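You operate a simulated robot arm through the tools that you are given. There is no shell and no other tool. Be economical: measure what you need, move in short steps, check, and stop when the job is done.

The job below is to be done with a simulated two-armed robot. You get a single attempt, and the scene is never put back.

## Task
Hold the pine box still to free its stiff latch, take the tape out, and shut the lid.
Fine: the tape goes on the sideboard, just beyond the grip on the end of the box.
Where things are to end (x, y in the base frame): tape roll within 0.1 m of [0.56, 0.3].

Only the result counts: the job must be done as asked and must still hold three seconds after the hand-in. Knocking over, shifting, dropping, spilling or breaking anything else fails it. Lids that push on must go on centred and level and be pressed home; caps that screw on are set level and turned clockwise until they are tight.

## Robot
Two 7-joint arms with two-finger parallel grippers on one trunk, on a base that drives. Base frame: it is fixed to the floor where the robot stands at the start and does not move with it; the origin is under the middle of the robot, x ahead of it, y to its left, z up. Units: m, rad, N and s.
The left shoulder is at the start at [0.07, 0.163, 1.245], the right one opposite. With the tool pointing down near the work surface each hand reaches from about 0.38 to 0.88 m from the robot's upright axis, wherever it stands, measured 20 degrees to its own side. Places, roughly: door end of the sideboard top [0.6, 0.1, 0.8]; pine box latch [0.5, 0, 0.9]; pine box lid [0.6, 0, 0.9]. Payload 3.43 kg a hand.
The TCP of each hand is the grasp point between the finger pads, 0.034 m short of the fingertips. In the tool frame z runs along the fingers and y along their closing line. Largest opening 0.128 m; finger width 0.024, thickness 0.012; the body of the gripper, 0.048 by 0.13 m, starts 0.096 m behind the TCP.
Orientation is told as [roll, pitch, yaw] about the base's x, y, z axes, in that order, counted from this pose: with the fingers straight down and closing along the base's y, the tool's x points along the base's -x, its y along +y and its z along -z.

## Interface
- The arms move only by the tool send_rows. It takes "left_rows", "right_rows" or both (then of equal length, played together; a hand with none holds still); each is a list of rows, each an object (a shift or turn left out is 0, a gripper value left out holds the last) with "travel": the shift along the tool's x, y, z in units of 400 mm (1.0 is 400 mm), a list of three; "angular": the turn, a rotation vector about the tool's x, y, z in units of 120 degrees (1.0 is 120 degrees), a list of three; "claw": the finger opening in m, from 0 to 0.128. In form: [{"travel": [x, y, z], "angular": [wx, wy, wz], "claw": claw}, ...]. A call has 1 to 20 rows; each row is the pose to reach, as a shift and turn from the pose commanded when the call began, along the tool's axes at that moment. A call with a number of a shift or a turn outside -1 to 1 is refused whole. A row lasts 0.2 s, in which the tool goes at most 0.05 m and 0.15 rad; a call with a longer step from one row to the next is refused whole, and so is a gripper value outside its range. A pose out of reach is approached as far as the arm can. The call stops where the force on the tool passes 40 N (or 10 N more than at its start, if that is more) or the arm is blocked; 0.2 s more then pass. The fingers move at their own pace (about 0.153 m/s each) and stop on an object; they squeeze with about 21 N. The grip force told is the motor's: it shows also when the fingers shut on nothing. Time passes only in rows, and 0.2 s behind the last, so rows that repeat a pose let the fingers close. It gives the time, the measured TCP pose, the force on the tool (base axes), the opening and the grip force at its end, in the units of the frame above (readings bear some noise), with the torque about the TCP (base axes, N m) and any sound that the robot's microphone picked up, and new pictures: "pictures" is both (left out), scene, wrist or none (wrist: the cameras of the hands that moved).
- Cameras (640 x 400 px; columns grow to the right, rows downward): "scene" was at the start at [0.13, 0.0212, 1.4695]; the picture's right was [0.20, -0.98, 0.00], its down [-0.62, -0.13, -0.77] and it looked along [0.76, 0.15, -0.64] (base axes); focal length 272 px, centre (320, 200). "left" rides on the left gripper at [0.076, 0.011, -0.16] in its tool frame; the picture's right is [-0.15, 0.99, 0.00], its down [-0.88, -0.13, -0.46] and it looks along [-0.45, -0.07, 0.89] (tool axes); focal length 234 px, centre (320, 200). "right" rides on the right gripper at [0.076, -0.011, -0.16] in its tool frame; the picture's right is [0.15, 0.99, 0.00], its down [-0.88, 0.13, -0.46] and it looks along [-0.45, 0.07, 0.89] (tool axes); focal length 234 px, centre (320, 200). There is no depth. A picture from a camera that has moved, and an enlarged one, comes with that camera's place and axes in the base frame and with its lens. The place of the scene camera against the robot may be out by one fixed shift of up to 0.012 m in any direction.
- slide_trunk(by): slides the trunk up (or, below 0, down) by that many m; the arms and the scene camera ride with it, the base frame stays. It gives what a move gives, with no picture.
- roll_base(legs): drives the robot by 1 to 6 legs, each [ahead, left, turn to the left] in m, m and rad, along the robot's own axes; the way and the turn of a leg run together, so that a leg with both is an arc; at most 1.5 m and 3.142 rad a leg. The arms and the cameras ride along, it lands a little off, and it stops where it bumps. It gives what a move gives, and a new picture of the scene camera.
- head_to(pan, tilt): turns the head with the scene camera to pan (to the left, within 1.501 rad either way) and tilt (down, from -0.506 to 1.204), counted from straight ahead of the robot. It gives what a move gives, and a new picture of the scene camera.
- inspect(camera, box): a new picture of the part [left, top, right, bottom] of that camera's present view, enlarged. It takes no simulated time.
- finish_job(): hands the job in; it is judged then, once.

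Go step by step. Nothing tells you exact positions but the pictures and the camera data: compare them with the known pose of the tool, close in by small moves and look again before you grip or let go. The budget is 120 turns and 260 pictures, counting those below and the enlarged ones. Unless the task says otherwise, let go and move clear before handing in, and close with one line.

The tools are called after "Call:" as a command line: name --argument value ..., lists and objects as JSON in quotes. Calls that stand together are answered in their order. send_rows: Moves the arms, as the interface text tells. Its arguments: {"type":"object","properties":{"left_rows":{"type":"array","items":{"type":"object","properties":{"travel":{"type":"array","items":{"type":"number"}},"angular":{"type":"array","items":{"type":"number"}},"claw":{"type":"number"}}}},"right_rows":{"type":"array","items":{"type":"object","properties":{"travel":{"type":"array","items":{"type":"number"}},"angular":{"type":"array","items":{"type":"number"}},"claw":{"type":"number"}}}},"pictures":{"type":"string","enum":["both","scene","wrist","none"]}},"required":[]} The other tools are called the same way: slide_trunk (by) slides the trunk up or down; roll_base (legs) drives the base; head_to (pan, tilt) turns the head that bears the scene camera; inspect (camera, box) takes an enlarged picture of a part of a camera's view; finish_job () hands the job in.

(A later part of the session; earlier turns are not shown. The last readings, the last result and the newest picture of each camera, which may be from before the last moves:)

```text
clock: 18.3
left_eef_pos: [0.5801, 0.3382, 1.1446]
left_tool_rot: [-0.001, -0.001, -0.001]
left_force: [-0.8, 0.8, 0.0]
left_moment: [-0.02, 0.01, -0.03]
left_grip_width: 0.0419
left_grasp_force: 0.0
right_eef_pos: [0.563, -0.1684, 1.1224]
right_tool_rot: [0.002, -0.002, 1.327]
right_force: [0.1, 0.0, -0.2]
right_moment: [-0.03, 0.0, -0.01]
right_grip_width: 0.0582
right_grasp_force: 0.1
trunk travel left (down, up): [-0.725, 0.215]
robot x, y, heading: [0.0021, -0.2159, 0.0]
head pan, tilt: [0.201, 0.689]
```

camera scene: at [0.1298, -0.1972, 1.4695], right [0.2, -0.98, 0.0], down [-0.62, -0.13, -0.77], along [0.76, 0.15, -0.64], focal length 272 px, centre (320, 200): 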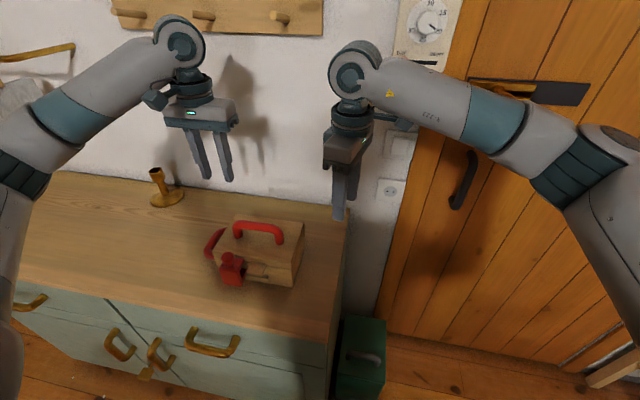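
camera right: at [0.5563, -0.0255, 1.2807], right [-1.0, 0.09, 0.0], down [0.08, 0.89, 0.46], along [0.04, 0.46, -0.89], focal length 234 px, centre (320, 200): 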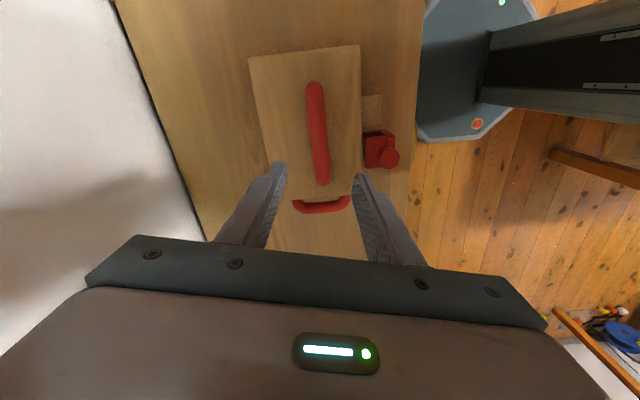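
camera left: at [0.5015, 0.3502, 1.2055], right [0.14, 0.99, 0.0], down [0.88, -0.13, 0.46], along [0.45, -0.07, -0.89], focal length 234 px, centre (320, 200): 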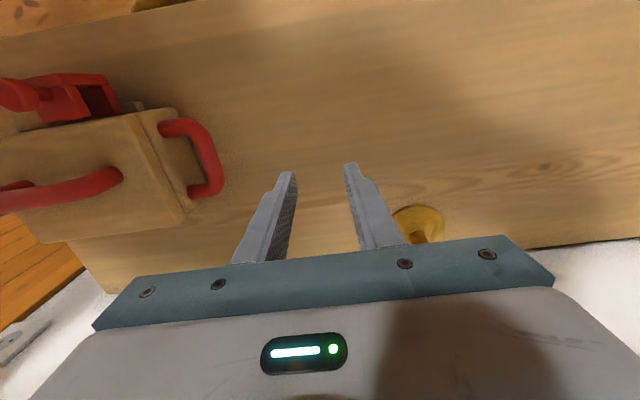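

The command frame matches the measured pose. I'm moving the right hand over the handle and finishing the turn.

Call:
send_rows --right_rows '[{"travel": [-0.108, 0.018, 0.011]}, {"travel": [-0.216, 0.036, 0.022]}, {"travel": [-0.324, 0.054, 0.033]}, {"travel": [-0.432, 0.072, 0.044]}, {"travel": [-0.54, 0.09, 0.055]}, {"travel": [-0.54, 0.09, 0.055], "angular": [0, 0, -0.065]}, {"travel": [-0.54, 0.09, 0.055], "angular": [0, 0, -0.129]}, {"travel": [-0.54, 0.09, 0.055], "angular": [0, 0, -0.129]}]' --pictures "both"

Call:
inspect --camera "right" --box '[200, 20, 440, 230]'

Call:
inspect --camera "scene" --box '[180, 180, 340, 300]'

```text
clock: 20.1
left_eef_pos: [0.58, 0.3364, 1.1456]
left_tool_rot: [-0.001, 0.0, -0.002]
left_force: [-0.6, -0.3, -0.2]
left_moment: [0.04, 0.05, 0.01]
left_grip_width: 0.042
left_grasp_force: 0.1
right_eef_pos: [0.5455, -0.0728, 1.0853]
right_tool_rot: [-0.038, -0.081, 1.417]
right_force: [-0.5, 0.2, 0.0]
right_moment: [0.0, -0.01, 0.0]
right_grip_width: 0.058
right_grasp_force: 0.1
right hand out of reach, approached as far as the arm can: row 2, 3, 4, 5, 6, 7, 8
trunk travel left (down, up): [-0.725, 0.215]
robot x, y, heading: [-0.0011, -0.2175, -0.006]
head pan, tilt: [0.201, 0.689]
camera scene: at [0.1305, -0.1984, 1.4694], right [0.2, -0.98, 0.0], down [-0.62, -0.12, -0.77], along [0.76, 0.15, -0.64], focal length 272 px, centre (320, 200)
camera right: at [0.5367, -0.1607, 1.2385], right [-1.0, 0.01, -0.05], down [-0.02, 0.85, 0.52], along [0.05, 0.52, -0.85], focal length 234 px, centre (320, 200)
```

scene: 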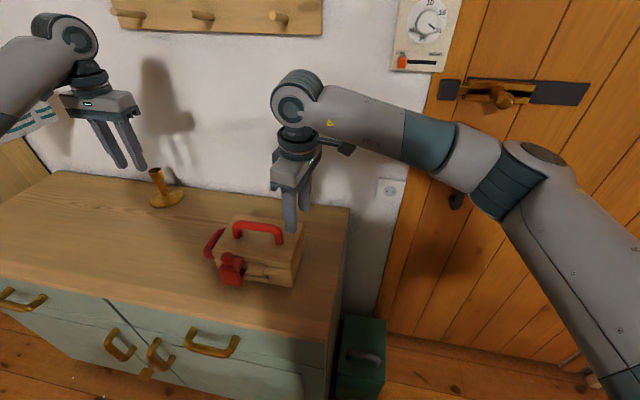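
right: 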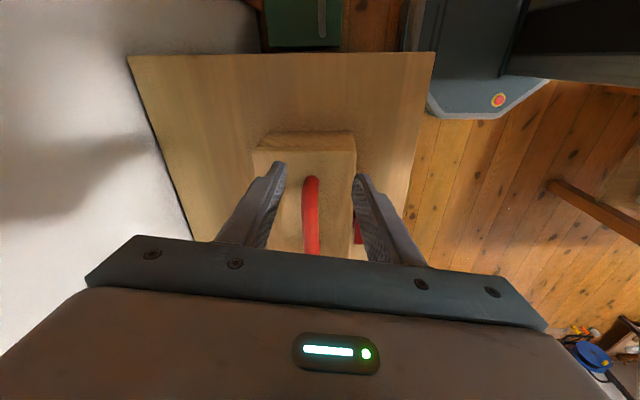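

```text
1.90 times, centred on (320, 125) of right
camera zoom: at [0.5367, -0.1607, 1.2385], right [-1.0, 0.01, -0.05], down [-0.02, 0.85, 0.52], along [0.05, 0.52, -0.85], focal length 446 px, centre (320, 343)
```

zoom: 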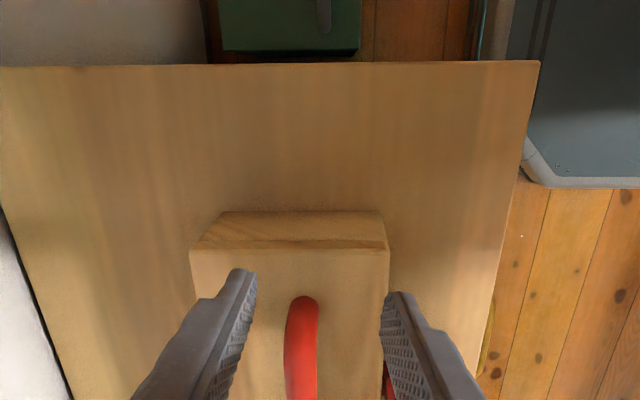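

```text
3.33 times, centred on (260, 240) of scene
camera zoom: at [0.1305, -0.1984, 1.4694], right [0.2, -0.98, 0.0], down [-0.62, -0.12, -0.77], along [0.76, 0.15, -0.64], focal length 908 px, centre (520, 67)
```

zoom: 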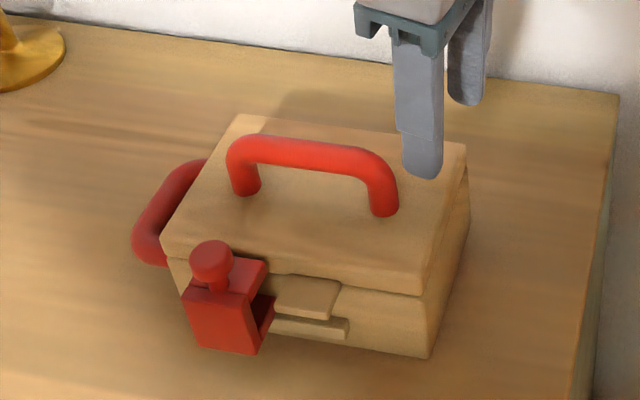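

Crossing the midline is what limits the right arm. I'm testing the same yaw in free space on its own side before choosing where to stand.

Call:
send_rows --right_rows '[{"travel": [0.1, -0.023, -0.05]}, {"travel": [0.2, -0.046, -0.1]}, {"travel": [0.3, -0.069, -0.1]}, {"travel": [0.4, -0.092, -0.1]}, {"travel": [0.5, -0.115, -0.1]}, {"travel": [0.6, -0.138, -0.1]}, {"travel": [0.7, -0.165, -0.1]}, {"travel": [0.7, -0.165, -0.1], "angular": [0, 0, -0.05]}, {"travel": [0.7, -0.165, -0.1], "angular": [0, 0, -0.1]}, {"travel": [0.7, -0.165, -0.1], "angular": [0, 0, -0.1]}]' --pictures "scene"

```text
clock: 22.3
left_eef_pos: [0.5808, 0.3327, 1.146]
left_tool_rot: [0.001, 0.001, -0.001]
left_force: [-0.8, -1.0, 0.5]
left_moment: [0.07, -0.02, 0.0]
left_grip_width: 0.0418
left_grasp_force: 0.0
right_eef_pos: [0.5041, -0.3264, 1.0845]
right_tool_rot: [-0.129, -0.078, 1.434]
right_force: [0.3, -1.0, 1.0]
right_moment: [0.06, 0.0, 0.02]
right_grip_width: 0.0579
right_grasp_force: 0.0
right hand out of reach, approached as far as the arm can: row 2, 3, 4, 5, 6, 7, 8, 9, 10
trunk travel left (down, up): [-0.725, 0.215]
robot x, y, heading: [0.0022, -0.218, -0.003]
head pan, tilt: [0.201, 0.689]
camera scene: at [0.1297, -0.2018, 1.4696], right [0.2, -0.98, 0.0], down [-0.62, -0.12, -0.77], along [0.76, 0.15, -0.64], focal length 272 px, centre (320, 200)
```

scene: 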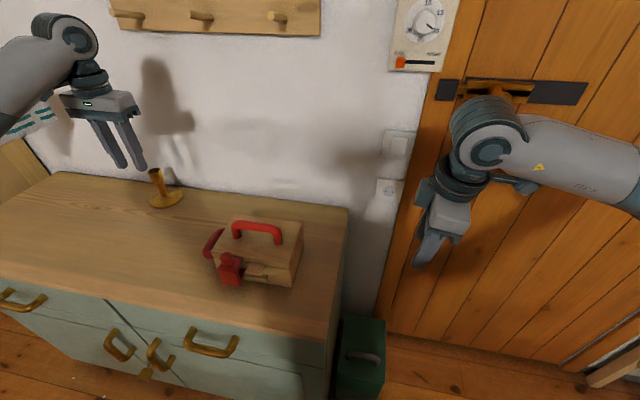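

Yaw of +90° is past the wrist limit, so I'm unwinding toward −90° instead.

Call:
send_rows --right_rows '[{"angular": [0, 0, 0.068]}, {"angular": [0, 0, 0.136]}, {"angular": [0, 0, 0.204]}, {"angular": [0, 0, 0.272]}, {"angular": [0, 0, 0.34]}, {"angular": [0, 0, 0.408]}, {"angular": [0, 0, 0.476]}, {"angular": [0, 0, 0.544]}, {"angular": [0, 0, 0.612]}, {"angular": [0, 0, 0.68]}, {"angular": [0, 0, 0.68]}]' --pictures "none"

```text
clock: 24.7
left_eef_pos: [0.5798, 0.3381, 1.1462]
left_tool_rot: [0.0, 0.0, -0.002]
left_force: [-0.8, -0.1, 0.1]
left_moment: [0.01, 0.01, -0.01]
left_grip_width: 0.042
left_grasp_force: 0.1
right_eef_pos: [0.5058, -0.3235, 1.0856]
right_tool_rot: [0.056, -0.138, 0.001]
right_force: [0.2, -0.1, 0.2]
right_moment: [-0.01, 0.02, -0.01]
right_grip_width: 0.0577
right_grasp_force: 0.1
trunk travel left (down, up): [-0.725, 0.215]
robot x, y, heading: [0.0015, -0.2201, -0.002]
head pan, tilt: [0.201, 0.689]
```

I'm levelling the right hand and then turning it toward −90°.

Call:
send_rows --right_rows '[{"angular": [0.0134, 0.033, 0]}, {"angular": [0.0267, 0.0659, 0]}, {"angular": [0.0267, 0.0659, 0]}]' --pictures "none"

Call:
send_rows --right_rows '[{"angular": [0, 0, 0.068]}, {"angular": [0, 0, 0.136]}, {"angular": [0, 0, 0.204]}, {"angular": [0, 0, 0.272]}, {"angular": [0, 0, 0.34]}, {"angular": [0, 0, 0.408]}, {"angular": [0, 0, 0.476]}, {"angular": [0, 0, 0.544]}, {"angular": [0, 0, 0.612]}, {"angular": [0, 0, 0.68]}, {"angular": [0, 0, 0.735]}, {"angular": [0, 0, 0.735]}]' --pictures "none"

```text
clock: 25.5
left_eef_pos: [0.5804, 0.3369, 1.1453]
left_tool_rot: [-0.001, -0.001, -0.002]
left_force: [0.2, 1.2, -0.2]
left_moment: [0.02, 0.0, -0.01]
left_grip_width: 0.0418
left_grasp_force: 0.0
right_eef_pos: [0.5038, -0.3238, 1.0852]
right_tool_rot: [0.0, 0.001, 0.007]
right_force: [-0.1, 0.3, -0.5]
right_moment: [0.0, 0.0, 0.0]
right_grip_width: 0.0581
right_grasp_force: 0.1
trunk travel left (down, up): [-0.725, 0.215]
robot x, y, heading: [-0.0008, -0.2226, -0.006]
head pan, tilt: [0.201, 0.689]
```

```text
clock: 28.1
left_eef_pos: [0.5805, 0.3384, 1.1448]
left_tool_rot: [0.0, -0.001, -0.002]
left_force: [-0.4, 0.1, 0.0]
left_moment: [0.03, -0.01, 0.01]
left_grip_width: 0.0419
left_grasp_force: 0.1
right_eef_pos: [0.5051, -0.3245, 1.0851]
right_tool_rot: [0.0, -0.001, -1.533]
right_force: [0.1, 0.8, -0.3]
right_moment: [0.03, -0.01, -0.01]
right_grip_width: 0.058
right_grasp_force: 0.1
trunk travel left (down, up): [-0.725, 0.215]
robot x, y, heading: [-0.0013, -0.2155, -0.001]
head pan, tilt: [0.201, 0.689]
```

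The −90° yaw works. I'm rolling the base back left to its starting spot.

Call:
roll_base --legs '[[0, 0.22, 0]]'

```text
clock: 29.8
left_eef_pos: [0.5769, 0.5574, 1.1458]
left_tool_rot: [0.0, 0.001, 0.004]
left_force: [0.0, 0.3, -0.4]
left_moment: [-0.02, -0.02, -0.01]
left_grip_width: 0.0419
left_grasp_force: 0.1
right_eef_pos: [0.5055, -0.1033, 1.086]
right_tool_rot: [-0.001, 0.001, -1.527]
right_force: [-0.5, -0.1, -0.1]
right_moment: [-0.02, 0.0, 0.02]
right_grip_width: 0.0584
right_grasp_force: 0.1
trunk travel left (down, up): [-0.725, 0.215]
robot x, y, heading: [-0.001, -0.004, 0.003]
head pan, tilt: [0.201, 0.689]
camera scene: at [0.1295, 0.0201, 1.4695], right [0.2, -0.98, 0.0], down [-0.62, -0.13, -0.77], along [0.76, 0.16, -0.64], focal length 272 px, centre (320, 200)
```

scene: 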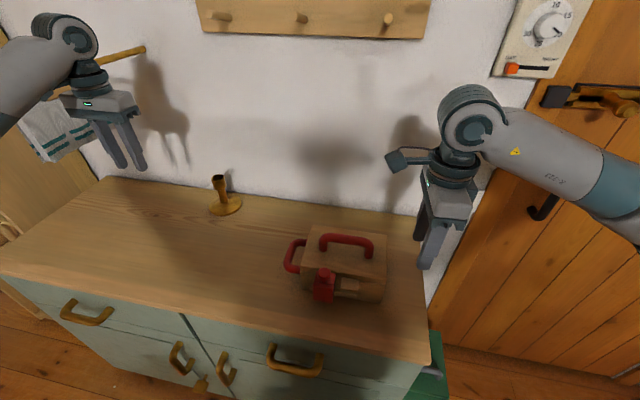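

I'm bringing the right hand over the lid handle, with the fingers closing along x.

Call:
send_rows --right_rows '[{"travel": [0.09, 0.05, 0.015]}, {"travel": [0.18, 0.1, 0.03]}, {"travel": [0.27, 0.15, 0.045]}, {"travel": [0.3625, 0.201, 0.065]}, {"travel": [0.3625, 0.201, 0.065]}]' --pictures "both"

Call:
inspect --camera "right" --box '[200, 60, 440, 230]'

Call:
inspect --camera "scene" --box '[270, 190, 430, 310]'

```text
clock: 31.0
left_eef_pos: [0.5769, 0.5585, 1.1464]
left_tool_rot: [0.0, 0.001, 0.005]
left_force: [-0.8, 0.0, 0.2]
left_moment: [0.01, 0.01, -0.01]
left_grip_width: 0.0421
left_grasp_force: 0.0
right_eef_pos: [0.58, 0.0453, 1.0615]
right_tool_rot: [0.001, 0.0, -1.526]
right_force: [0.3, 0.3, 0.0]
right_moment: [0.01, -0.02, 0.0]
right_grip_width: 0.0578
right_grasp_force: 0.1
trunk travel left (down, up): [-0.725, 0.215]
robot x, y, heading: [0.0004, -0.0034, 0.001]
head pan, tilt: [0.201, 0.689]
camera scene: at [0.1291, 0.0196, 1.4696], right [0.2, -0.98, 0.0], down [-0.62, -0.13, -0.77], along [0.76, 0.16, -0.64], focal length 272 px, centre (320, 200)
camera right: at [0.5646, 0.1198, 1.2209], right [0.98, 0.19, 0.0], down [0.17, -0.87, 0.46], along [0.09, -0.45, -0.89], focal length 234 px, centre (320, 200)
```

scene: 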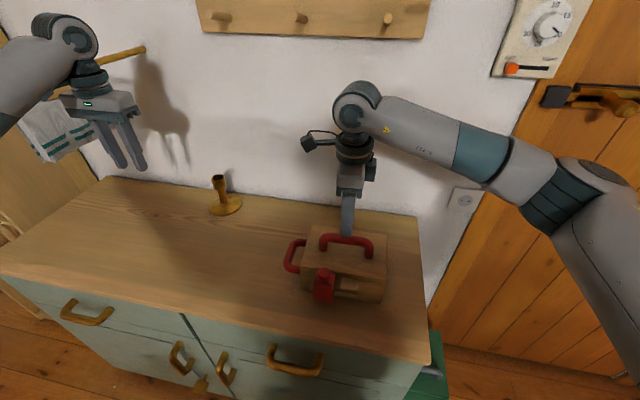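
right: 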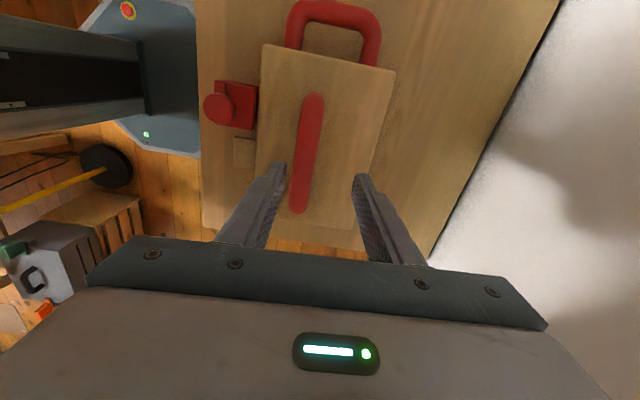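

```text
2.35 times, centred on (320, 145) of right
camera zoom: at [0.5646, 0.1198, 1.2209], right [0.98, 0.19, 0.0], down [0.17, -0.87, 0.46], along [0.09, -0.45, -0.89], focal length 551 px, centre (320, 329)
```

zoom: 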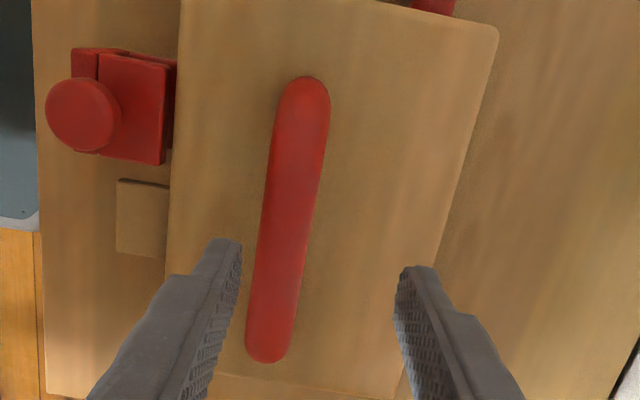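

```text
3.33 times, centred on (350, 250) of scene
camera zoom: at [0.1291, 0.0196, 1.4696], right [0.2, -0.98, 0.0], down [-0.62, -0.13, -0.77], along [0.76, 0.16, -0.64], focal length 908 px, centre (220, 33)
```

zoom: 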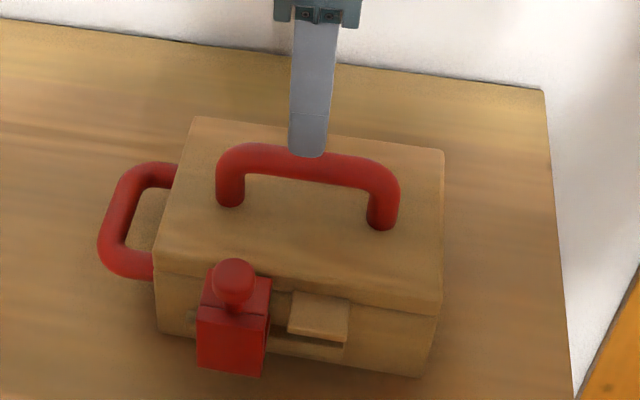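

The bar is at x≈0.564, y≈0.045, z≈0.98. I'm lowering onto it.

Call:
send_rows --right_rows '[{"travel": [0, -0.04, 0.05]}, {"travel": [0, -0.04, 0.11]}, {"travel": [0, -0.04, 0.17]}, {"travel": [0, -0.04, 0.17]}]' --pictures "none"

Call:
inspect --camera "right" --box '[200, 60, 440, 230]'

Call:
inspect --camera "scene" --box '[270, 190, 430, 310]'

```text
clock: 32.0
left_eef_pos: [0.5762, 0.559, 1.1461]
left_tool_rot: [0.0, 0.0, 0.005]
left_force: [-0.1, 0.1, 0.2]
left_moment: [0.0, -0.01, 0.0]
left_grip_width: 0.0421
left_grasp_force: 0.1
right_eef_pos: [0.5629, 0.0436, 0.9925]
right_tool_rot: [-0.001, 0.0, -1.527]
right_force: [0.1, -0.6, -0.5]
right_moment: [-0.04, -0.04, 0.0]
right_grip_width: 0.058
right_grasp_force: 0.0
trunk travel left (down, up): [-0.725, 0.215]
robot x, y, heading: [-0.0041, -0.0027, -0.0]
head pan, tilt: [0.201, 0.689]
```

```text
2.35 times, centred on (320, 145) of right
camera zoom: at [0.5471, 0.1178, 1.1517], right [0.98, 0.19, 0.0], down [0.17, -0.87, 0.46], along [0.09, -0.45, -0.89], focal length 551 px, centre (320, 329)
```

zoom: 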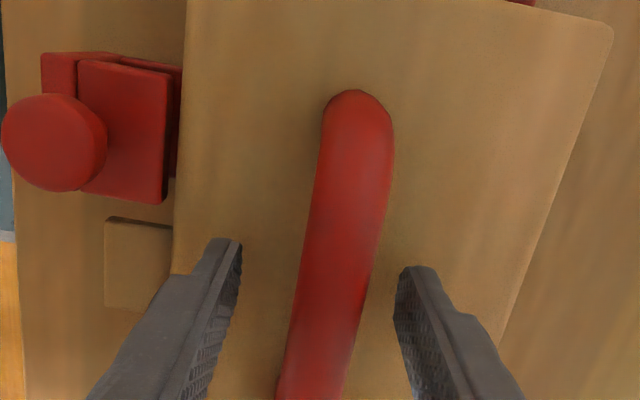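

```text
3.33 times, centred on (350, 250) of scene
camera zoom: at [0.1292, 0.0209, 1.4696], right [0.2, -0.98, 0.0], down [-0.62, -0.13, -0.77], along [0.76, 0.16, -0.64], focal length 908 px, centre (220, 33)
```

zoom: 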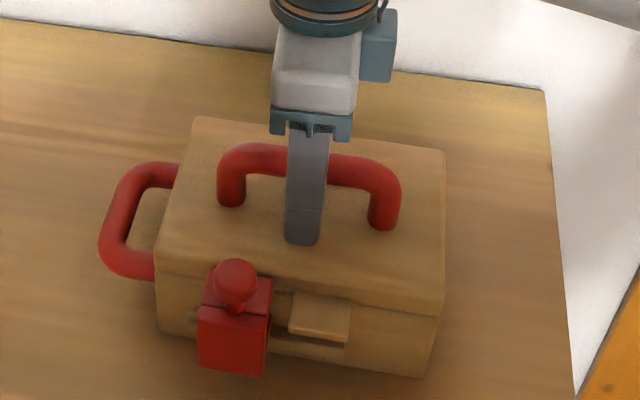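

The fingers straddle the bar at z≈0.971. I'm lowering 1 cm and closing.

Call:
send_rows --right_rows '[{"travel": [0, 0, 0.027]}, {"travel": [0, 0, 0.027], "claw": 0.0}, {"travel": [0, 0, 0.027], "claw": 0.0}, {"travel": [0, 0, 0.027], "claw": 0.0}]' --pictures "none"

Call:
inspect --camera "scene" --box '[270, 190, 430, 310]'

```text
clock: 33.0
left_eef_pos: [0.5761, 0.5586, 1.1474]
left_tool_rot: [0.0, -0.002, 0.005]
left_force: [0.3, 0.0, -0.1]
left_moment: [-0.01, -0.02, -0.02]
left_grip_width: 0.0422
left_grasp_force: 0.1
right_eef_pos: [0.5621, 0.0443, 0.983]
right_tool_rot: [0.003, 0.003, -1.528]
right_force: [2.7, 0.0, 22.7]
right_moment: [0.21, -0.09, -0.58]
right_grip_width: 0.0221
right_grasp_force: 20.8
trunk travel left (down, up): [-0.725, 0.215]
robot x, y, heading: [-0.0007, -0.0007, -0.0]
head pan, tilt: [0.201, 0.689]
```

```text
3.33 times, centred on (350, 250) of scene
camera zoom: at [0.1276, 0.0206, 1.4699], right [0.2, -0.98, 0.0], down [-0.62, -0.13, -0.77], along [0.76, 0.16, -0.64], focal length 908 px, centre (220, 33)
```

zoom: 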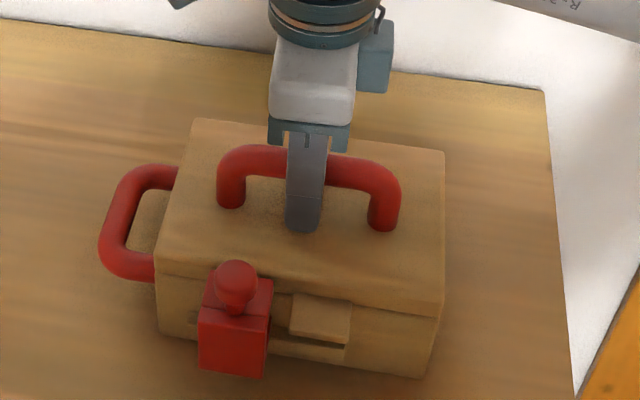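

The fingertips touch the lid, so I'm re-gripping the bar 13 mm higher to leave room for the lid to rotate.

Call:
send_rows --right_rows '[{"claw": 0.034}, {"travel": [0, 0, -0.0325], "claw": 0.034}, {"travel": [0, 0, -0.0325], "claw": 0.0}, {"travel": [0, 0, -0.0325], "claw": 0.0}, {"travel": [0, 0, -0.0325], "claw": 0.0}]' --pictures "none"

Call:
send_rows --right_rows '[{"travel": [0, 0.012, -0.015], "angular": [0.02, 0, 0]}, {"travel": [0, 0.0263, -0.029], "angular": [0.0417, 0, 0]}, {"travel": [-0.001, 0.0263, -0.029], "angular": [0.0417, 0, 0]}]' --pictures "none"

Call:
inspect --camera "scene" --box '[270, 190, 430, 310]'

```text
clock: 34.2
left_eef_pos: [0.578, 0.5593, 1.1445]
left_tool_rot: [0.0, -0.001, 0.004]
left_force: [0.1, 0.0, -0.1]
left_moment: [0.02, 0.02, -0.01]
left_grip_width: 0.0422
left_grasp_force: 0.1
right_eef_pos: [0.5634, 0.0438, 0.9937]
right_tool_rot: [0.001, -0.003, -1.527]
right_force: [-0.7, -1.3, -0.2]
right_moment: [-0.4, 0.15, 0.03]
right_grip_width: 0.0219
right_grasp_force: 20.7
trunk travel left (down, up): [-0.725, 0.215]
robot x, y, heading: [-0.0003, -0.0014, 0.005]
head pan, tilt: [0.201, 0.689]
```

```text
clock: 35.0
left_eef_pos: [0.5772, 0.559, 1.1447]
left_tool_rot: [0.0, 0.001, 0.004]
left_force: [-0.7, -0.2, -0.2]
left_moment: [0.03, 0.01, 0.02]
left_grip_width: 0.042
left_grasp_force: 0.1
right_eef_pos: [0.5744, 0.0444, 1.0054]
right_tool_rot: [-0.087, 0.0, -1.529]
right_force: [1.0, 0.4, -0.2]
right_moment: [-0.23, 0.0, -0.01]
right_grip_width: 0.0218
right_grasp_force: 21.0
trunk travel left (down, up): [-0.725, 0.215]
robot x, y, heading: [-0.0, 0.0008, 0.006]
head pan, tilt: [0.201, 0.689]
```

```text
3.33 times, centred on (350, 250) of scene
camera zoom: at [0.13, 0.0211, 1.4695], right [0.2, -0.98, 0.0], down [-0.62, -0.13, -0.77], along [0.75, 0.16, -0.64], focal length 908 px, centre (220, 33)
```

zoom: 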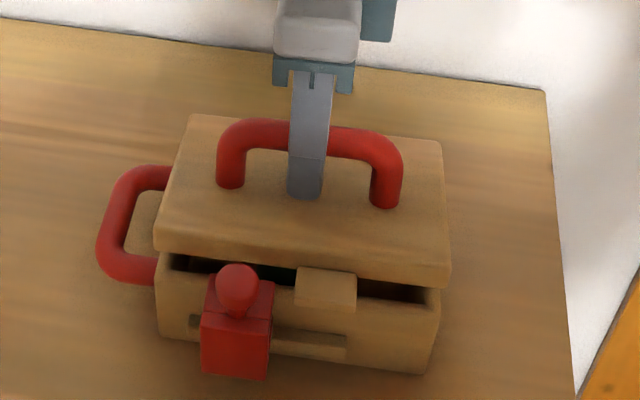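

The lid swings up on its rear hinge with almost no force. I'm continuing along the arc.

Call:
send_rows --right_rows '[{"travel": [0, 0.0285, -0.0272], "angular": [0.0417, 0, 0]}, {"travel": [0, 0.0615, -0.0493], "angular": [0.0833, 0, 0]}, {"travel": [0, 0.0978, -0.0658], "angular": [0.125, 0, 0]}, {"travel": [-0.002, 0.1367, -0.0763], "angular": [0.1667, 0, 0]}, {"travel": [-0.003, 0.1367, -0.0763], "angular": [0.1667, 0, 0]}]' --pictures "scene"

Call:
inspect --camera "scene" --box '[270, 190, 430, 310]'

```text
clock: 36.2
left_eef_pos: [0.5767, 0.5598, 1.1457]
left_tool_rot: [0.0, 0.0, 0.006]
left_force: [0.4, -0.4, 0.1]
left_moment: [0.04, -0.03, -0.02]
left_grip_width: 0.042
left_grasp_force: 0.1
right_eef_pos: [0.6306, 0.0453, 1.031]
right_tool_rot: [-0.436, -0.001, -1.528]
right_force: [1.0, 1.6, -2.4]
right_moment: [-0.2, -0.01, -0.06]
right_grip_width: 0.0215
right_grasp_force: 21.2
trunk travel left (down, up): [-0.725, 0.215]
robot x, y, heading: [-0.0005, -0.0028, 0.006]
head pan, tilt: [0.201, 0.689]
camera scene: at [0.1296, 0.0206, 1.4696], right [0.2, -0.98, 0.0], down [-0.62, -0.13, -0.77], along [0.75, 0.16, -0.64], focal length 272 px, centre (320, 200)
```

scene: 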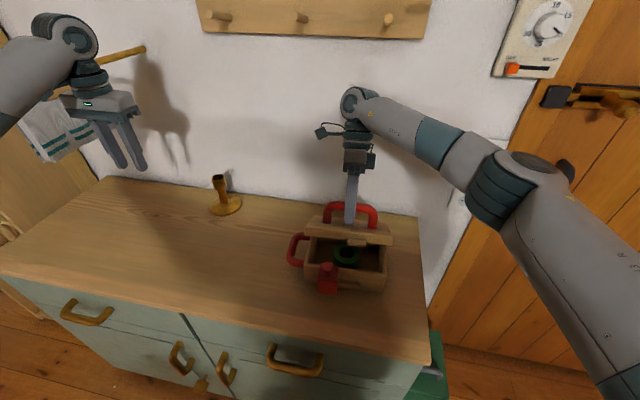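

```text
3.33 times, centred on (350, 250) of scene
camera zoom: at [0.1296, 0.0206, 1.4696], right [0.2, -0.98, 0.0], down [-0.62, -0.13, -0.77], along [0.75, 0.16, -0.64], focal length 908 px, centre (220, 33)
```

zoom: 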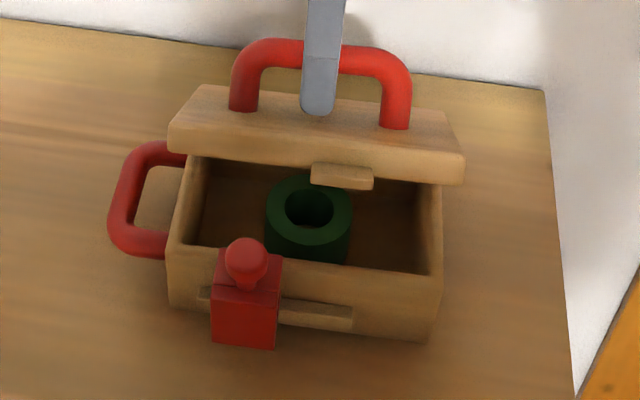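

The tape (green roll) is visible, but the box slid back about 1.5 cm as the lid opened. I'll re-grip the end handle with the left hand to steady the box, moving there first for a look.

Call:
send_rows --left_rows '[{"travel": [-0.001, -0.11, 0.04]}, {"travel": [-0.002, -0.22, 0.08]}, {"travel": [-0.003, -0.33, 0.12]}, {"travel": [-0.004, -0.44, 0.16]}, {"travel": [-0.005, -0.55, 0.2]}, {"travel": [-0.007, -0.66, 0.24]}, {"travel": [-0.008, -0.75, 0.27]}, {"travel": [-0.008, -0.75, 0.27]}]' --pictures "none"

Call:
inspect --camera "left" --box '[100, 60, 420, 260]'

Call:
inspect --camera "scene" --box '[270, 190, 430, 310]'

```text
clock: 38.0
left_eef_pos: [0.5831, 0.2585, 1.0363]
left_tool_rot: [-0.001, 0.001, 0.007]
left_force: [0.2, 0.0, 0.6]
left_moment: [-0.03, -0.02, -0.01]
left_grip_width: 0.0422
left_grasp_force: 0.0
right_eef_pos: [0.6306, 0.0453, 1.0312]
right_tool_rot: [-0.435, -0.001, -1.527]
right_force: [-0.5, 0.0, -3.9]
right_moment: [0.16, -0.02, 0.01]
right_grip_width: 0.0216
right_grasp_force: 21.4
trunk travel left (down, up): [-0.725, 0.215]
robot x, y, heading: [-0.002, 0.0026, 0.008]
head pan, tilt: [0.201, 0.689]
```

```text
2.00 times, centred on (260, 160) of left
camera zoom: at [0.5068, 0.271, 1.1968], right [0.14, 0.99, 0.0], down [0.88, -0.13, 0.46], along [0.45, -0.06, -0.89], focal length 468 px, centre (440, 280)
```

zoom: 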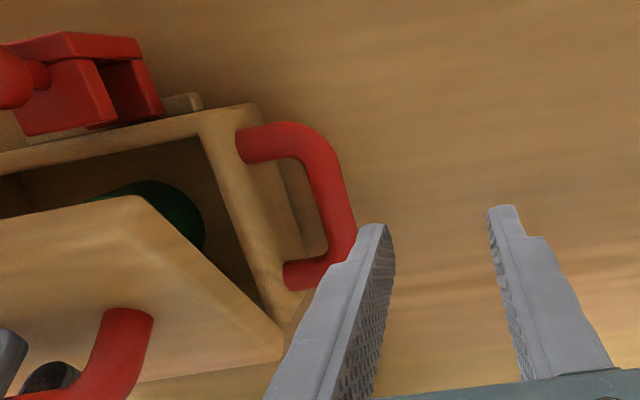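

```text
3.33 times, centred on (350, 250) of scene
camera zoom: at [0.1297, 0.0214, 1.4695], right [0.2, -0.98, 0.0], down [-0.62, -0.13, -0.77], along [0.75, 0.16, -0.64], focal length 908 px, centre (220, 33)
```

zoom: 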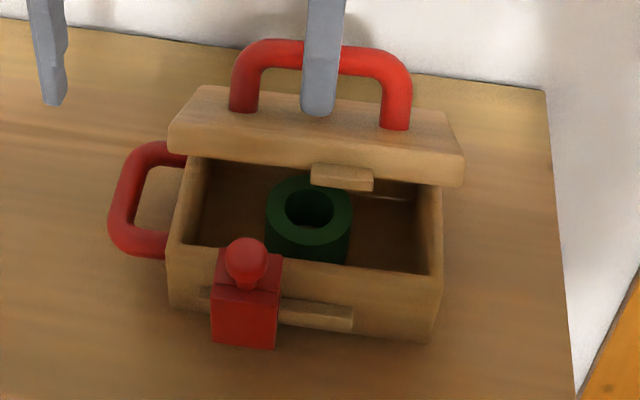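

The grip bar is now near (0.596, 0.184, 0.884). I'm tilting the left hand 15° away from the lid and approaching.

Call:
send_rows --left_rows '[{"travel": [-0.0325, -0.03, 0.0], "angular": [0.06, 0, 0], "claw": 0.042}, {"travel": [-0.0325, -0.07, 0.05], "angular": [0.125, 0, 0], "claw": 0.042}, {"travel": [-0.0325, -0.114, 0.11], "angular": [0.125, 0, 0], "claw": 0.04}, {"travel": [-0.0325, -0.114, 0.11], "angular": [0.125, 0, 0], "claw": 0.04}]' --pictures "none"

Call:
inspect --camera "left" --box '[160, 60, 420, 230]'

Call:
inspect --camera "scene" --box '[260, 180, 420, 280]'

```text
clock: 39.0
left_eef_pos: [0.5949, 0.2143, 0.9933]
left_tool_rot: [-0.263, 0.0, 0.005]
left_force: [-0.4, -0.7, 0.8]
left_moment: [-0.02, -0.01, 0.03]
left_grip_width: 0.0398
left_grasp_force: 0.1
right_eef_pos: [0.6322, 0.045, 1.0308]
right_tool_rot: [-0.435, -0.001, -1.527]
right_force: [1.1, -0.1, -4.2]
right_moment: [0.11, -0.08, 0.01]
right_grip_width: 0.0216
right_grasp_force: 21.1
trunk travel left (down, up): [-0.725, 0.215]
robot x, y, heading: [-0.0033, 0.0031, -0.001]
head pan, tilt: [0.201, 0.689]
```

```text
2.35 times, centred on (290, 145) of left
camera zoom: at [0.5184, 0.2661, 1.1444], right [0.14, 0.96, -0.26], down [0.88, 0.0, 0.47], along [0.45, -0.29, -0.84], focal length 551 px, centre (391, 329)
```

zoom: 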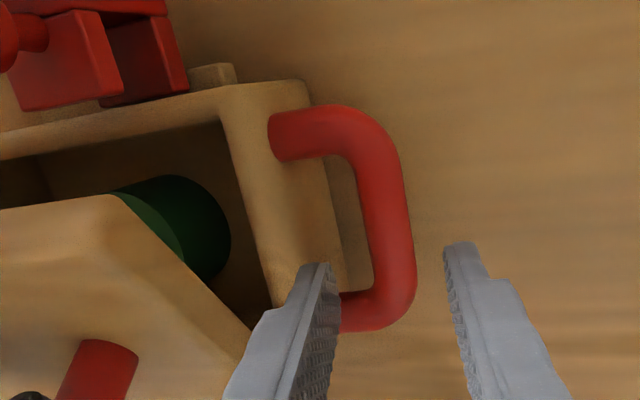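

```text
4.00 times, centred on (340, 230) of scene
camera zoom: at [0.1298, 0.0211, 1.4695], right [0.2, -0.98, 0.0], down [-0.62, -0.13, -0.77], along [0.75, 0.16, -0.64], focal length 1089 px, centre (240, 80)
```

zoom: 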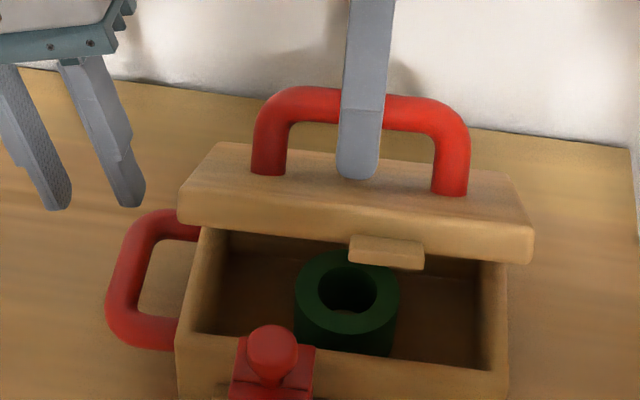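

The aim checks out, so I'm descending along the tool axis and closing.

Call:
send_rows --left_rows '[{"travel": [0, -0.002, 0.08], "claw": 0.04}, {"travel": [0, -0.003, 0.16], "claw": 0.04}, {"travel": [0, -0.003, 0.22], "claw": 0.04}, {"travel": [0, -0.003, 0.255], "claw": 0.04}, {"travel": [0, -0.003, 0.255], "claw": 0.0}, {"travel": [0, -0.003, 0.255], "claw": 0.0}, {"travel": [0, -0.003, 0.255], "claw": 0.0}]' --pictures "none"

Call:
inspect --camera "scene" --box '[260, 180, 420, 300]'

```text
clock: 40.6
left_eef_pos: [0.5966, 0.1855, 0.8949]
left_tool_rot: [-0.259, 0.0, 0.004]
left_force: [2.2, -3.7, 0.8]
left_moment: [-0.01, 0.15, 0.5]
left_grip_width: 0.0223
left_grasp_force: 20.9
right_eef_pos: [0.632, 0.0456, 1.0304]
right_tool_rot: [-0.435, 0.0, -1.528]
right_force: [-0.4, 2.3, -3.5]
right_moment: [0.17, 0.1, -0.24]
right_grip_width: 0.0215
right_grasp_force: 20.9
trunk travel left (down, up): [-0.725, 0.215]
robot x, y, heading: [-0.0028, -0.0021, 0.006]
head pan, tilt: [0.201, 0.689]
```

```text
3.33 times, centred on (340, 240) of scene
camera zoom: at [0.1301, 0.0205, 1.4695], right [0.2, -0.98, 0.0], down [-0.62, -0.13, -0.77], along [0.75, 0.16, -0.64], focal length 908 px, centre (253, 67)
```

zoom: 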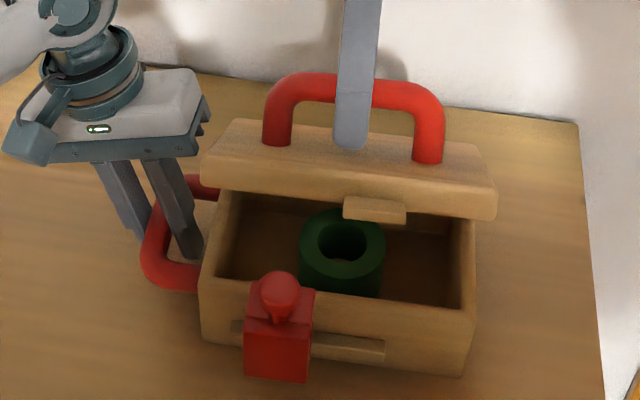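

Both hands hold the box. I'm pulling it back 17 mm to where it stood, moving them together.

Call:
send_rows --left_rows '[{"travel": [0.014, 0, 0]}, {"travel": [0.028, 0, 0]}, {"travel": [0.0425, 0, 0]}, {"travel": [0.0425, 0, 0]}]' --right_rows '[{"travel": [0.001, -0.0128, 0.006]}, {"travel": [0.001, -0.0256, 0.012]}, {"travel": [0.002, -0.0385, 0.018]}, {"travel": [0.002, -0.0385, 0.018]}]' --pictures "none"

Call:
inspect --camera "scene" --box '[270, 190, 430, 310]'

```text
clock: 41.6
left_eef_pos: [0.5805, 0.187, 0.8957]
left_tool_rot: [-0.262, 0.002, 0.005]
left_force: [3.5, -1.0, 0.2]
left_moment: [-0.03, 0.45, 0.52]
left_grip_width: 0.0221
left_grasp_force: 21.5
right_eef_pos: [0.6145, 0.046, 1.0309]
right_tool_rot: [-0.435, 0.001, -1.527]
right_force: [-1.9, 1.3, -0.7]
right_moment: [-0.03, 0.08, 0.02]
right_grip_width: 0.0216
right_grasp_force: 21.2
trunk travel left (down, up): [-0.725, 0.215]
robot x, y, heading: [0.0016, 0.0037, 0.0]
head pan, tilt: [0.201, 0.689]
```

```text
3.33 times, centred on (350, 250) of scene
camera zoom: at [0.1302, 0.021, 1.4694], right [0.2, -0.98, 0.0], down [-0.62, -0.13, -0.77], along [0.75, 0.16, -0.64], focal length 908 px, centre (220, 33)
```

zoom: 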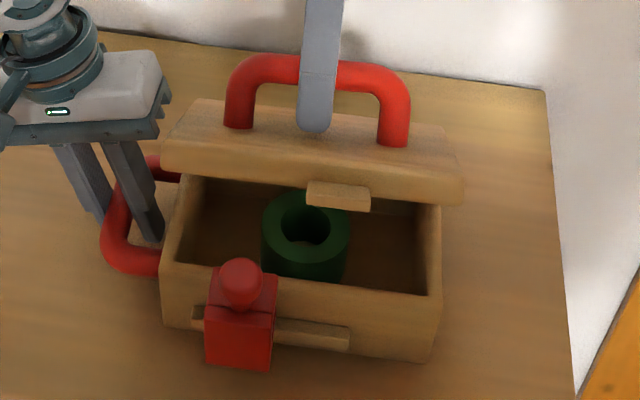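

The box is back in place. With the left hand holding it, I'm raising the lid further to about 65°.

Call:
send_rows --right_rows '[{"travel": [0, 0.019, -0.018]}, {"travel": [0, 0.0373, -0.0353]}, {"travel": [-0.001, 0.06, -0.048]}, {"travel": [-0.002, 0.0842, -0.0602]}, {"travel": [-0.002, 0.0842, -0.0602]}]' --pictures "scene"

Call:
inspect --camera "scene" --box '[270, 190, 430, 310]'

Call:
inspect --camera "right" --box '[0, 0, 640, 400]'

```text
clock: 42.8
left_eef_pos: [0.5794, 0.1852, 0.8956]
left_tool_rot: [-0.261, -0.001, 0.005]
left_force: [3.5, -1.7, 0.5]
left_moment: [-0.04, 0.3, 0.42]
left_grip_width: 0.0224
left_grasp_force: 20.7
right_eef_pos: [0.6553, 0.0456, 1.0403]
right_tool_rot: [-0.436, 0.001, -1.525]
right_force: [-2.7, 1.5, -1.7]
right_moment: [0.21, 0.15, -0.06]
right_grip_width: 0.0217
right_grasp_force: 20.7
trunk travel left (down, up): [-0.725, 0.215]
robot x, y, heading: [-0.0003, 0.002, 0.003]
head pan, tilt: [0.201, 0.689]
camera scene: at [0.13, 0.0208, 1.4695], right [0.2, -0.98, 0.0], down [-0.62, -0.13, -0.77], along [0.75, 0.16, -0.64], focal length 272 px, centre (320, 200)
```

scene: 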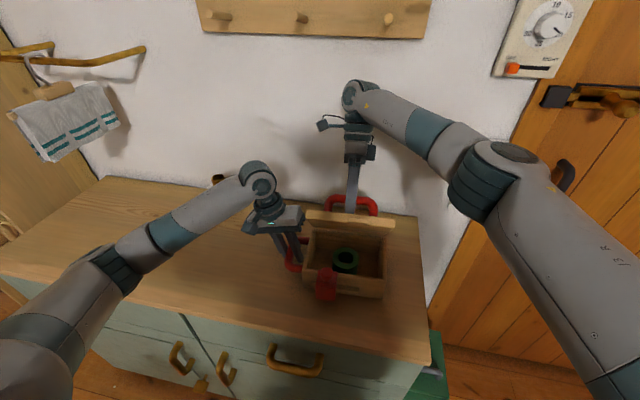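

```text
3.33 times, centred on (350, 250) of scene
camera zoom: at [0.13, 0.0208, 1.4695], right [0.2, -0.98, 0.0], down [-0.62, -0.13, -0.77], along [0.75, 0.16, -0.64], focal length 908 px, centre (220, 33)
```

zoom: 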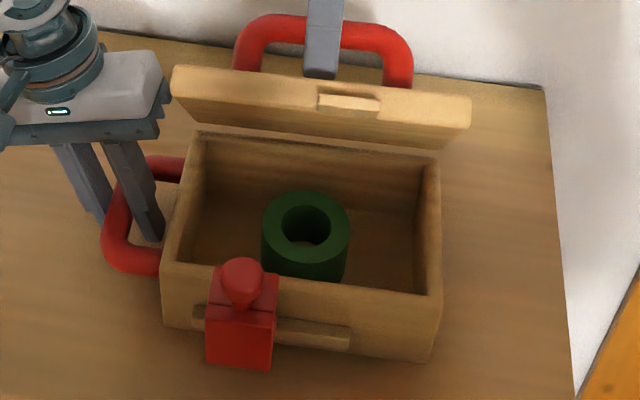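

```text
1.00 times, centred on (320, 200) of right (not enlarged: the box is as wide or as high as the picture)
camera zoom: at [0.7087, 0.1243, 1.1886], right [0.89, 0.19, -0.42], down [0.35, -0.87, 0.36], along [-0.29, -0.46, -0.84], focal length 234 px, centre (320, 200)
```

zoom: 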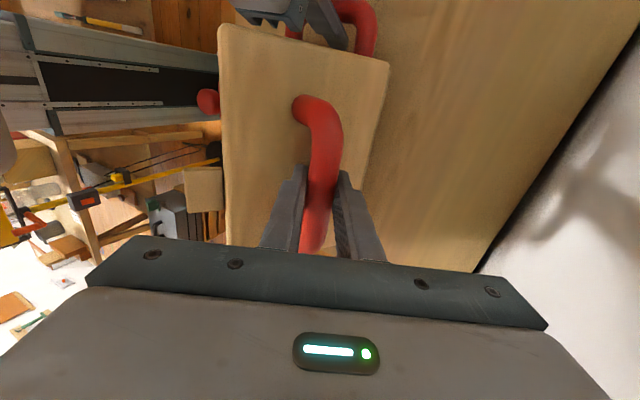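

The lid is at about 65° with the box still. I'm opening it a touch more before reaching in with the left hand.

Call:
send_rows --right_rows '[{"travel": [0, 0.018, -0.006]}, {"travel": [-0.001, 0.036, -0.01]}, {"travel": [-0.001, 0.036, -0.01]}]' --pictures "none"

Call:
inspect --camera "scene" --box '[270, 190, 430, 310]'

```text
clock: 43.6
left_eef_pos: [0.5794, 0.1859, 0.8957]
left_tool_rot: [-0.262, 0.002, 0.007]
left_force: [2.6, -1.0, 0.2]
left_moment: [0.0, 0.6, 0.34]
left_grip_width: 0.0226
left_grasp_force: 20.6
right_eef_pos: [0.6694, 0.0466, 1.0369]
right_tool_rot: [-0.437, 0.0, -1.527]
right_force: [-1.4, 1.0, 3.1]
right_moment: [0.54, 0.22, -0.05]
right_grip_width: 0.0215
right_grasp_force: 20.8
trunk travel left (down, up): [-0.725, 0.215]
robot x, y, heading: [-0.0033, -0.004, -0.001]
head pan, tilt: [0.201, 0.689]
```

```text
3.33 times, centred on (350, 250) of scene
camera zoom: at [0.13, 0.0208, 1.4695], right [0.2, -0.98, 0.0], down [-0.62, -0.13, -0.77], along [0.75, 0.16, -0.64], focal length 908 px, centre (220, 33)
```

zoom: 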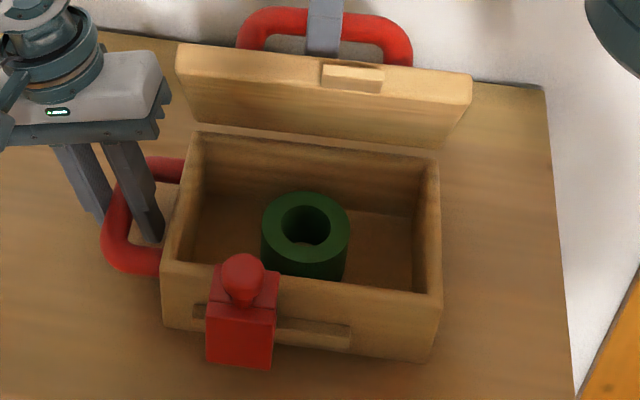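

The lid is nearly upright. I'm letting go of the end grip and backing the left hand out.

Call:
send_rows --left_rows '[{"claw": 0.04}, {"claw": 0.04}, {"travel": [0, 0, -0.08], "claw": 0.04}, {"travel": [0, 0, -0.18], "claw": 0.04}, {"travel": [0, 0, -0.28]}, {"travel": [0, 0, -0.38]}, {"travel": [0, 0, -0.38], "angular": [-0.06, 0, 0], "claw": 0.1}, {"travel": [0, 0, -0.38], "angular": [-0.125, 0, 0], "claw": 0.1}, {"travel": [0, 0, -0.38], "angular": [-0.125, 0, 0], "claw": 0.1}]' --pictures "none"

Call:
inspect --camera "scene" --box '[270, 190, 430, 310]'

Call:
inspect --camera "left" --box '[0, 0, 640, 400]'

```text
clock: 45.6
left_eef_pos: [0.578, 0.2252, 1.0417]
left_tool_rot: [0.001, 0.001, 0.006]
left_force: [0.2, 0.3, 0.3]
left_moment: [-0.03, -0.02, 0.03]
left_grip_width: 0.0996
left_grasp_force: 0.0
right_eef_pos: [0.6702, 0.0478, 1.0369]
right_tool_rot: [-0.435, -0.001, -1.527]
right_force: [0.1, 0.0, -4.5]
right_moment: [-0.03, -0.02, 0.1]
right_grip_width: 0.0215
right_grasp_force: 21.4
trunk travel left (down, up): [-0.725, 0.215]
robot x, y, heading: [-0.0018, -0.0014, 0.006]
head pan, tilt: [0.201, 0.689]
```

```text
3.33 times, centred on (350, 250) of scene
camera zoom: at [0.1301, 0.0212, 1.4694], right [0.2, -0.98, 0.0], down [-0.62, -0.13, -0.77], along [0.75, 0.16, -0.64], focal length 908 px, centre (220, 33)
```

zoom: 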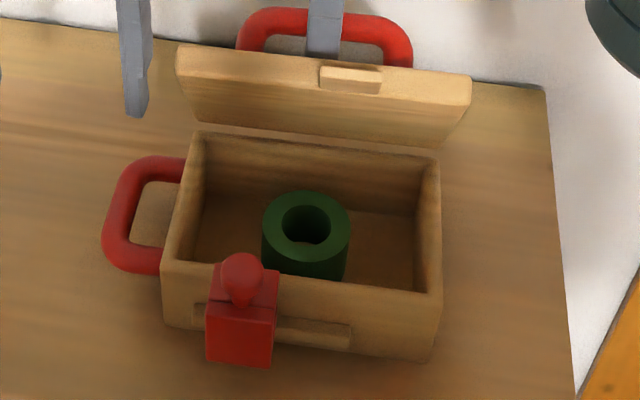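

```text
1.00 times, centred on (320, 200) of left (not enlarged: the box is as wide or as high as the picture)
camera zoom: at [0.5028, 0.2364, 1.2015], right [0.14, 0.99, 0.0], down [0.88, -0.13, 0.46], along [0.45, -0.06, -0.89], focal length 234 px, centre (320, 200)
```

zoom: 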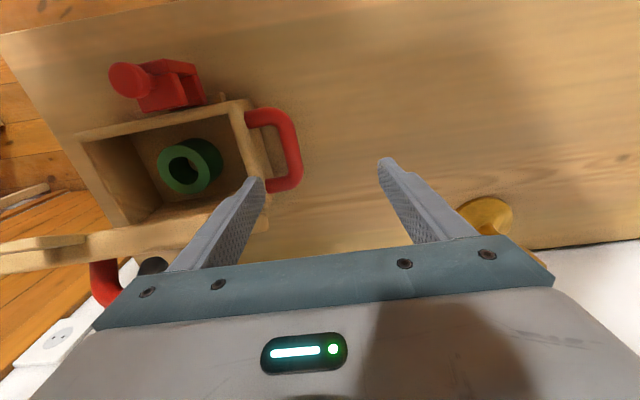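

The tape top is near (0.576, 0.044, 0.91). I'm leaning the left hand 20° back from the open lid and positioning it above the tape.

Call:
send_rows --left_rows '[{"travel": [0.05, 0, -0.03], "angular": [0, -0.06, 0], "claw": 0.1}, {"travel": [0.1075, 0, -0.03], "angular": [0, -0.12, 0], "claw": 0.1}, {"travel": [0.1075, -0.1, -0.03], "angular": [0, -0.1667, 0], "claw": 0.1}, {"travel": [0.1075, -0.21, -0.03], "angular": [0, -0.1667, 0]}, {"travel": [0.1075, -0.33, -0.03], "angular": [0, -0.1667, 0]}, {"travel": [0.1075, -0.4525, 0.0], "angular": [0, -0.1667, 0]}, {"travel": [0.1075, -0.4525, 0.0], "angular": [0, -0.1667, 0]}]' --pictures "both"

Call:
inspect --camera "left" --box '[200, 80, 440, 230]'

Call:
inspect --camera "scene" --box '[270, 190, 430, 310]'

```text
refused: row 6 steps farther than a row can; nothing moved
```

```text
2.67 times, centred on (320, 155) of left
camera zoom: at [0.5028, 0.2364, 1.2015], right [0.14, 0.99, 0.0], down [0.88, -0.13, 0.46], along [0.45, -0.06, -0.89], focal length 624 px, centre (320, 320)
```

zoom: 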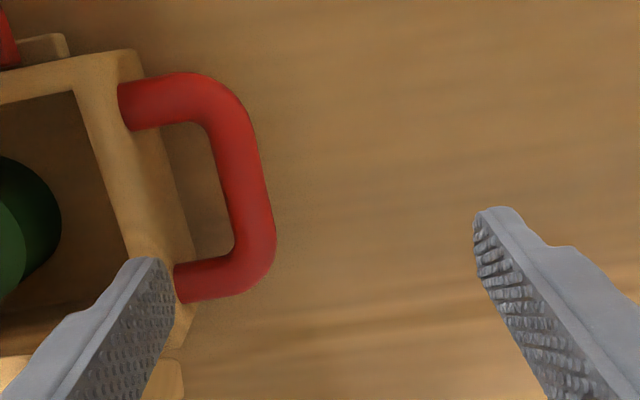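

```text
3.33 times, centred on (350, 250) of scene
camera zoom: at [0.1301, 0.0212, 1.4694], right [0.2, -0.98, 0.0], down [-0.62, -0.13, -0.77], along [0.75, 0.16, -0.64], focal length 908 px, centre (220, 33)
```

zoom: 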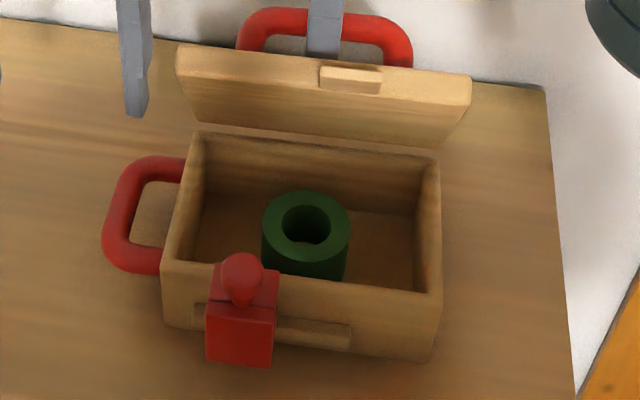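

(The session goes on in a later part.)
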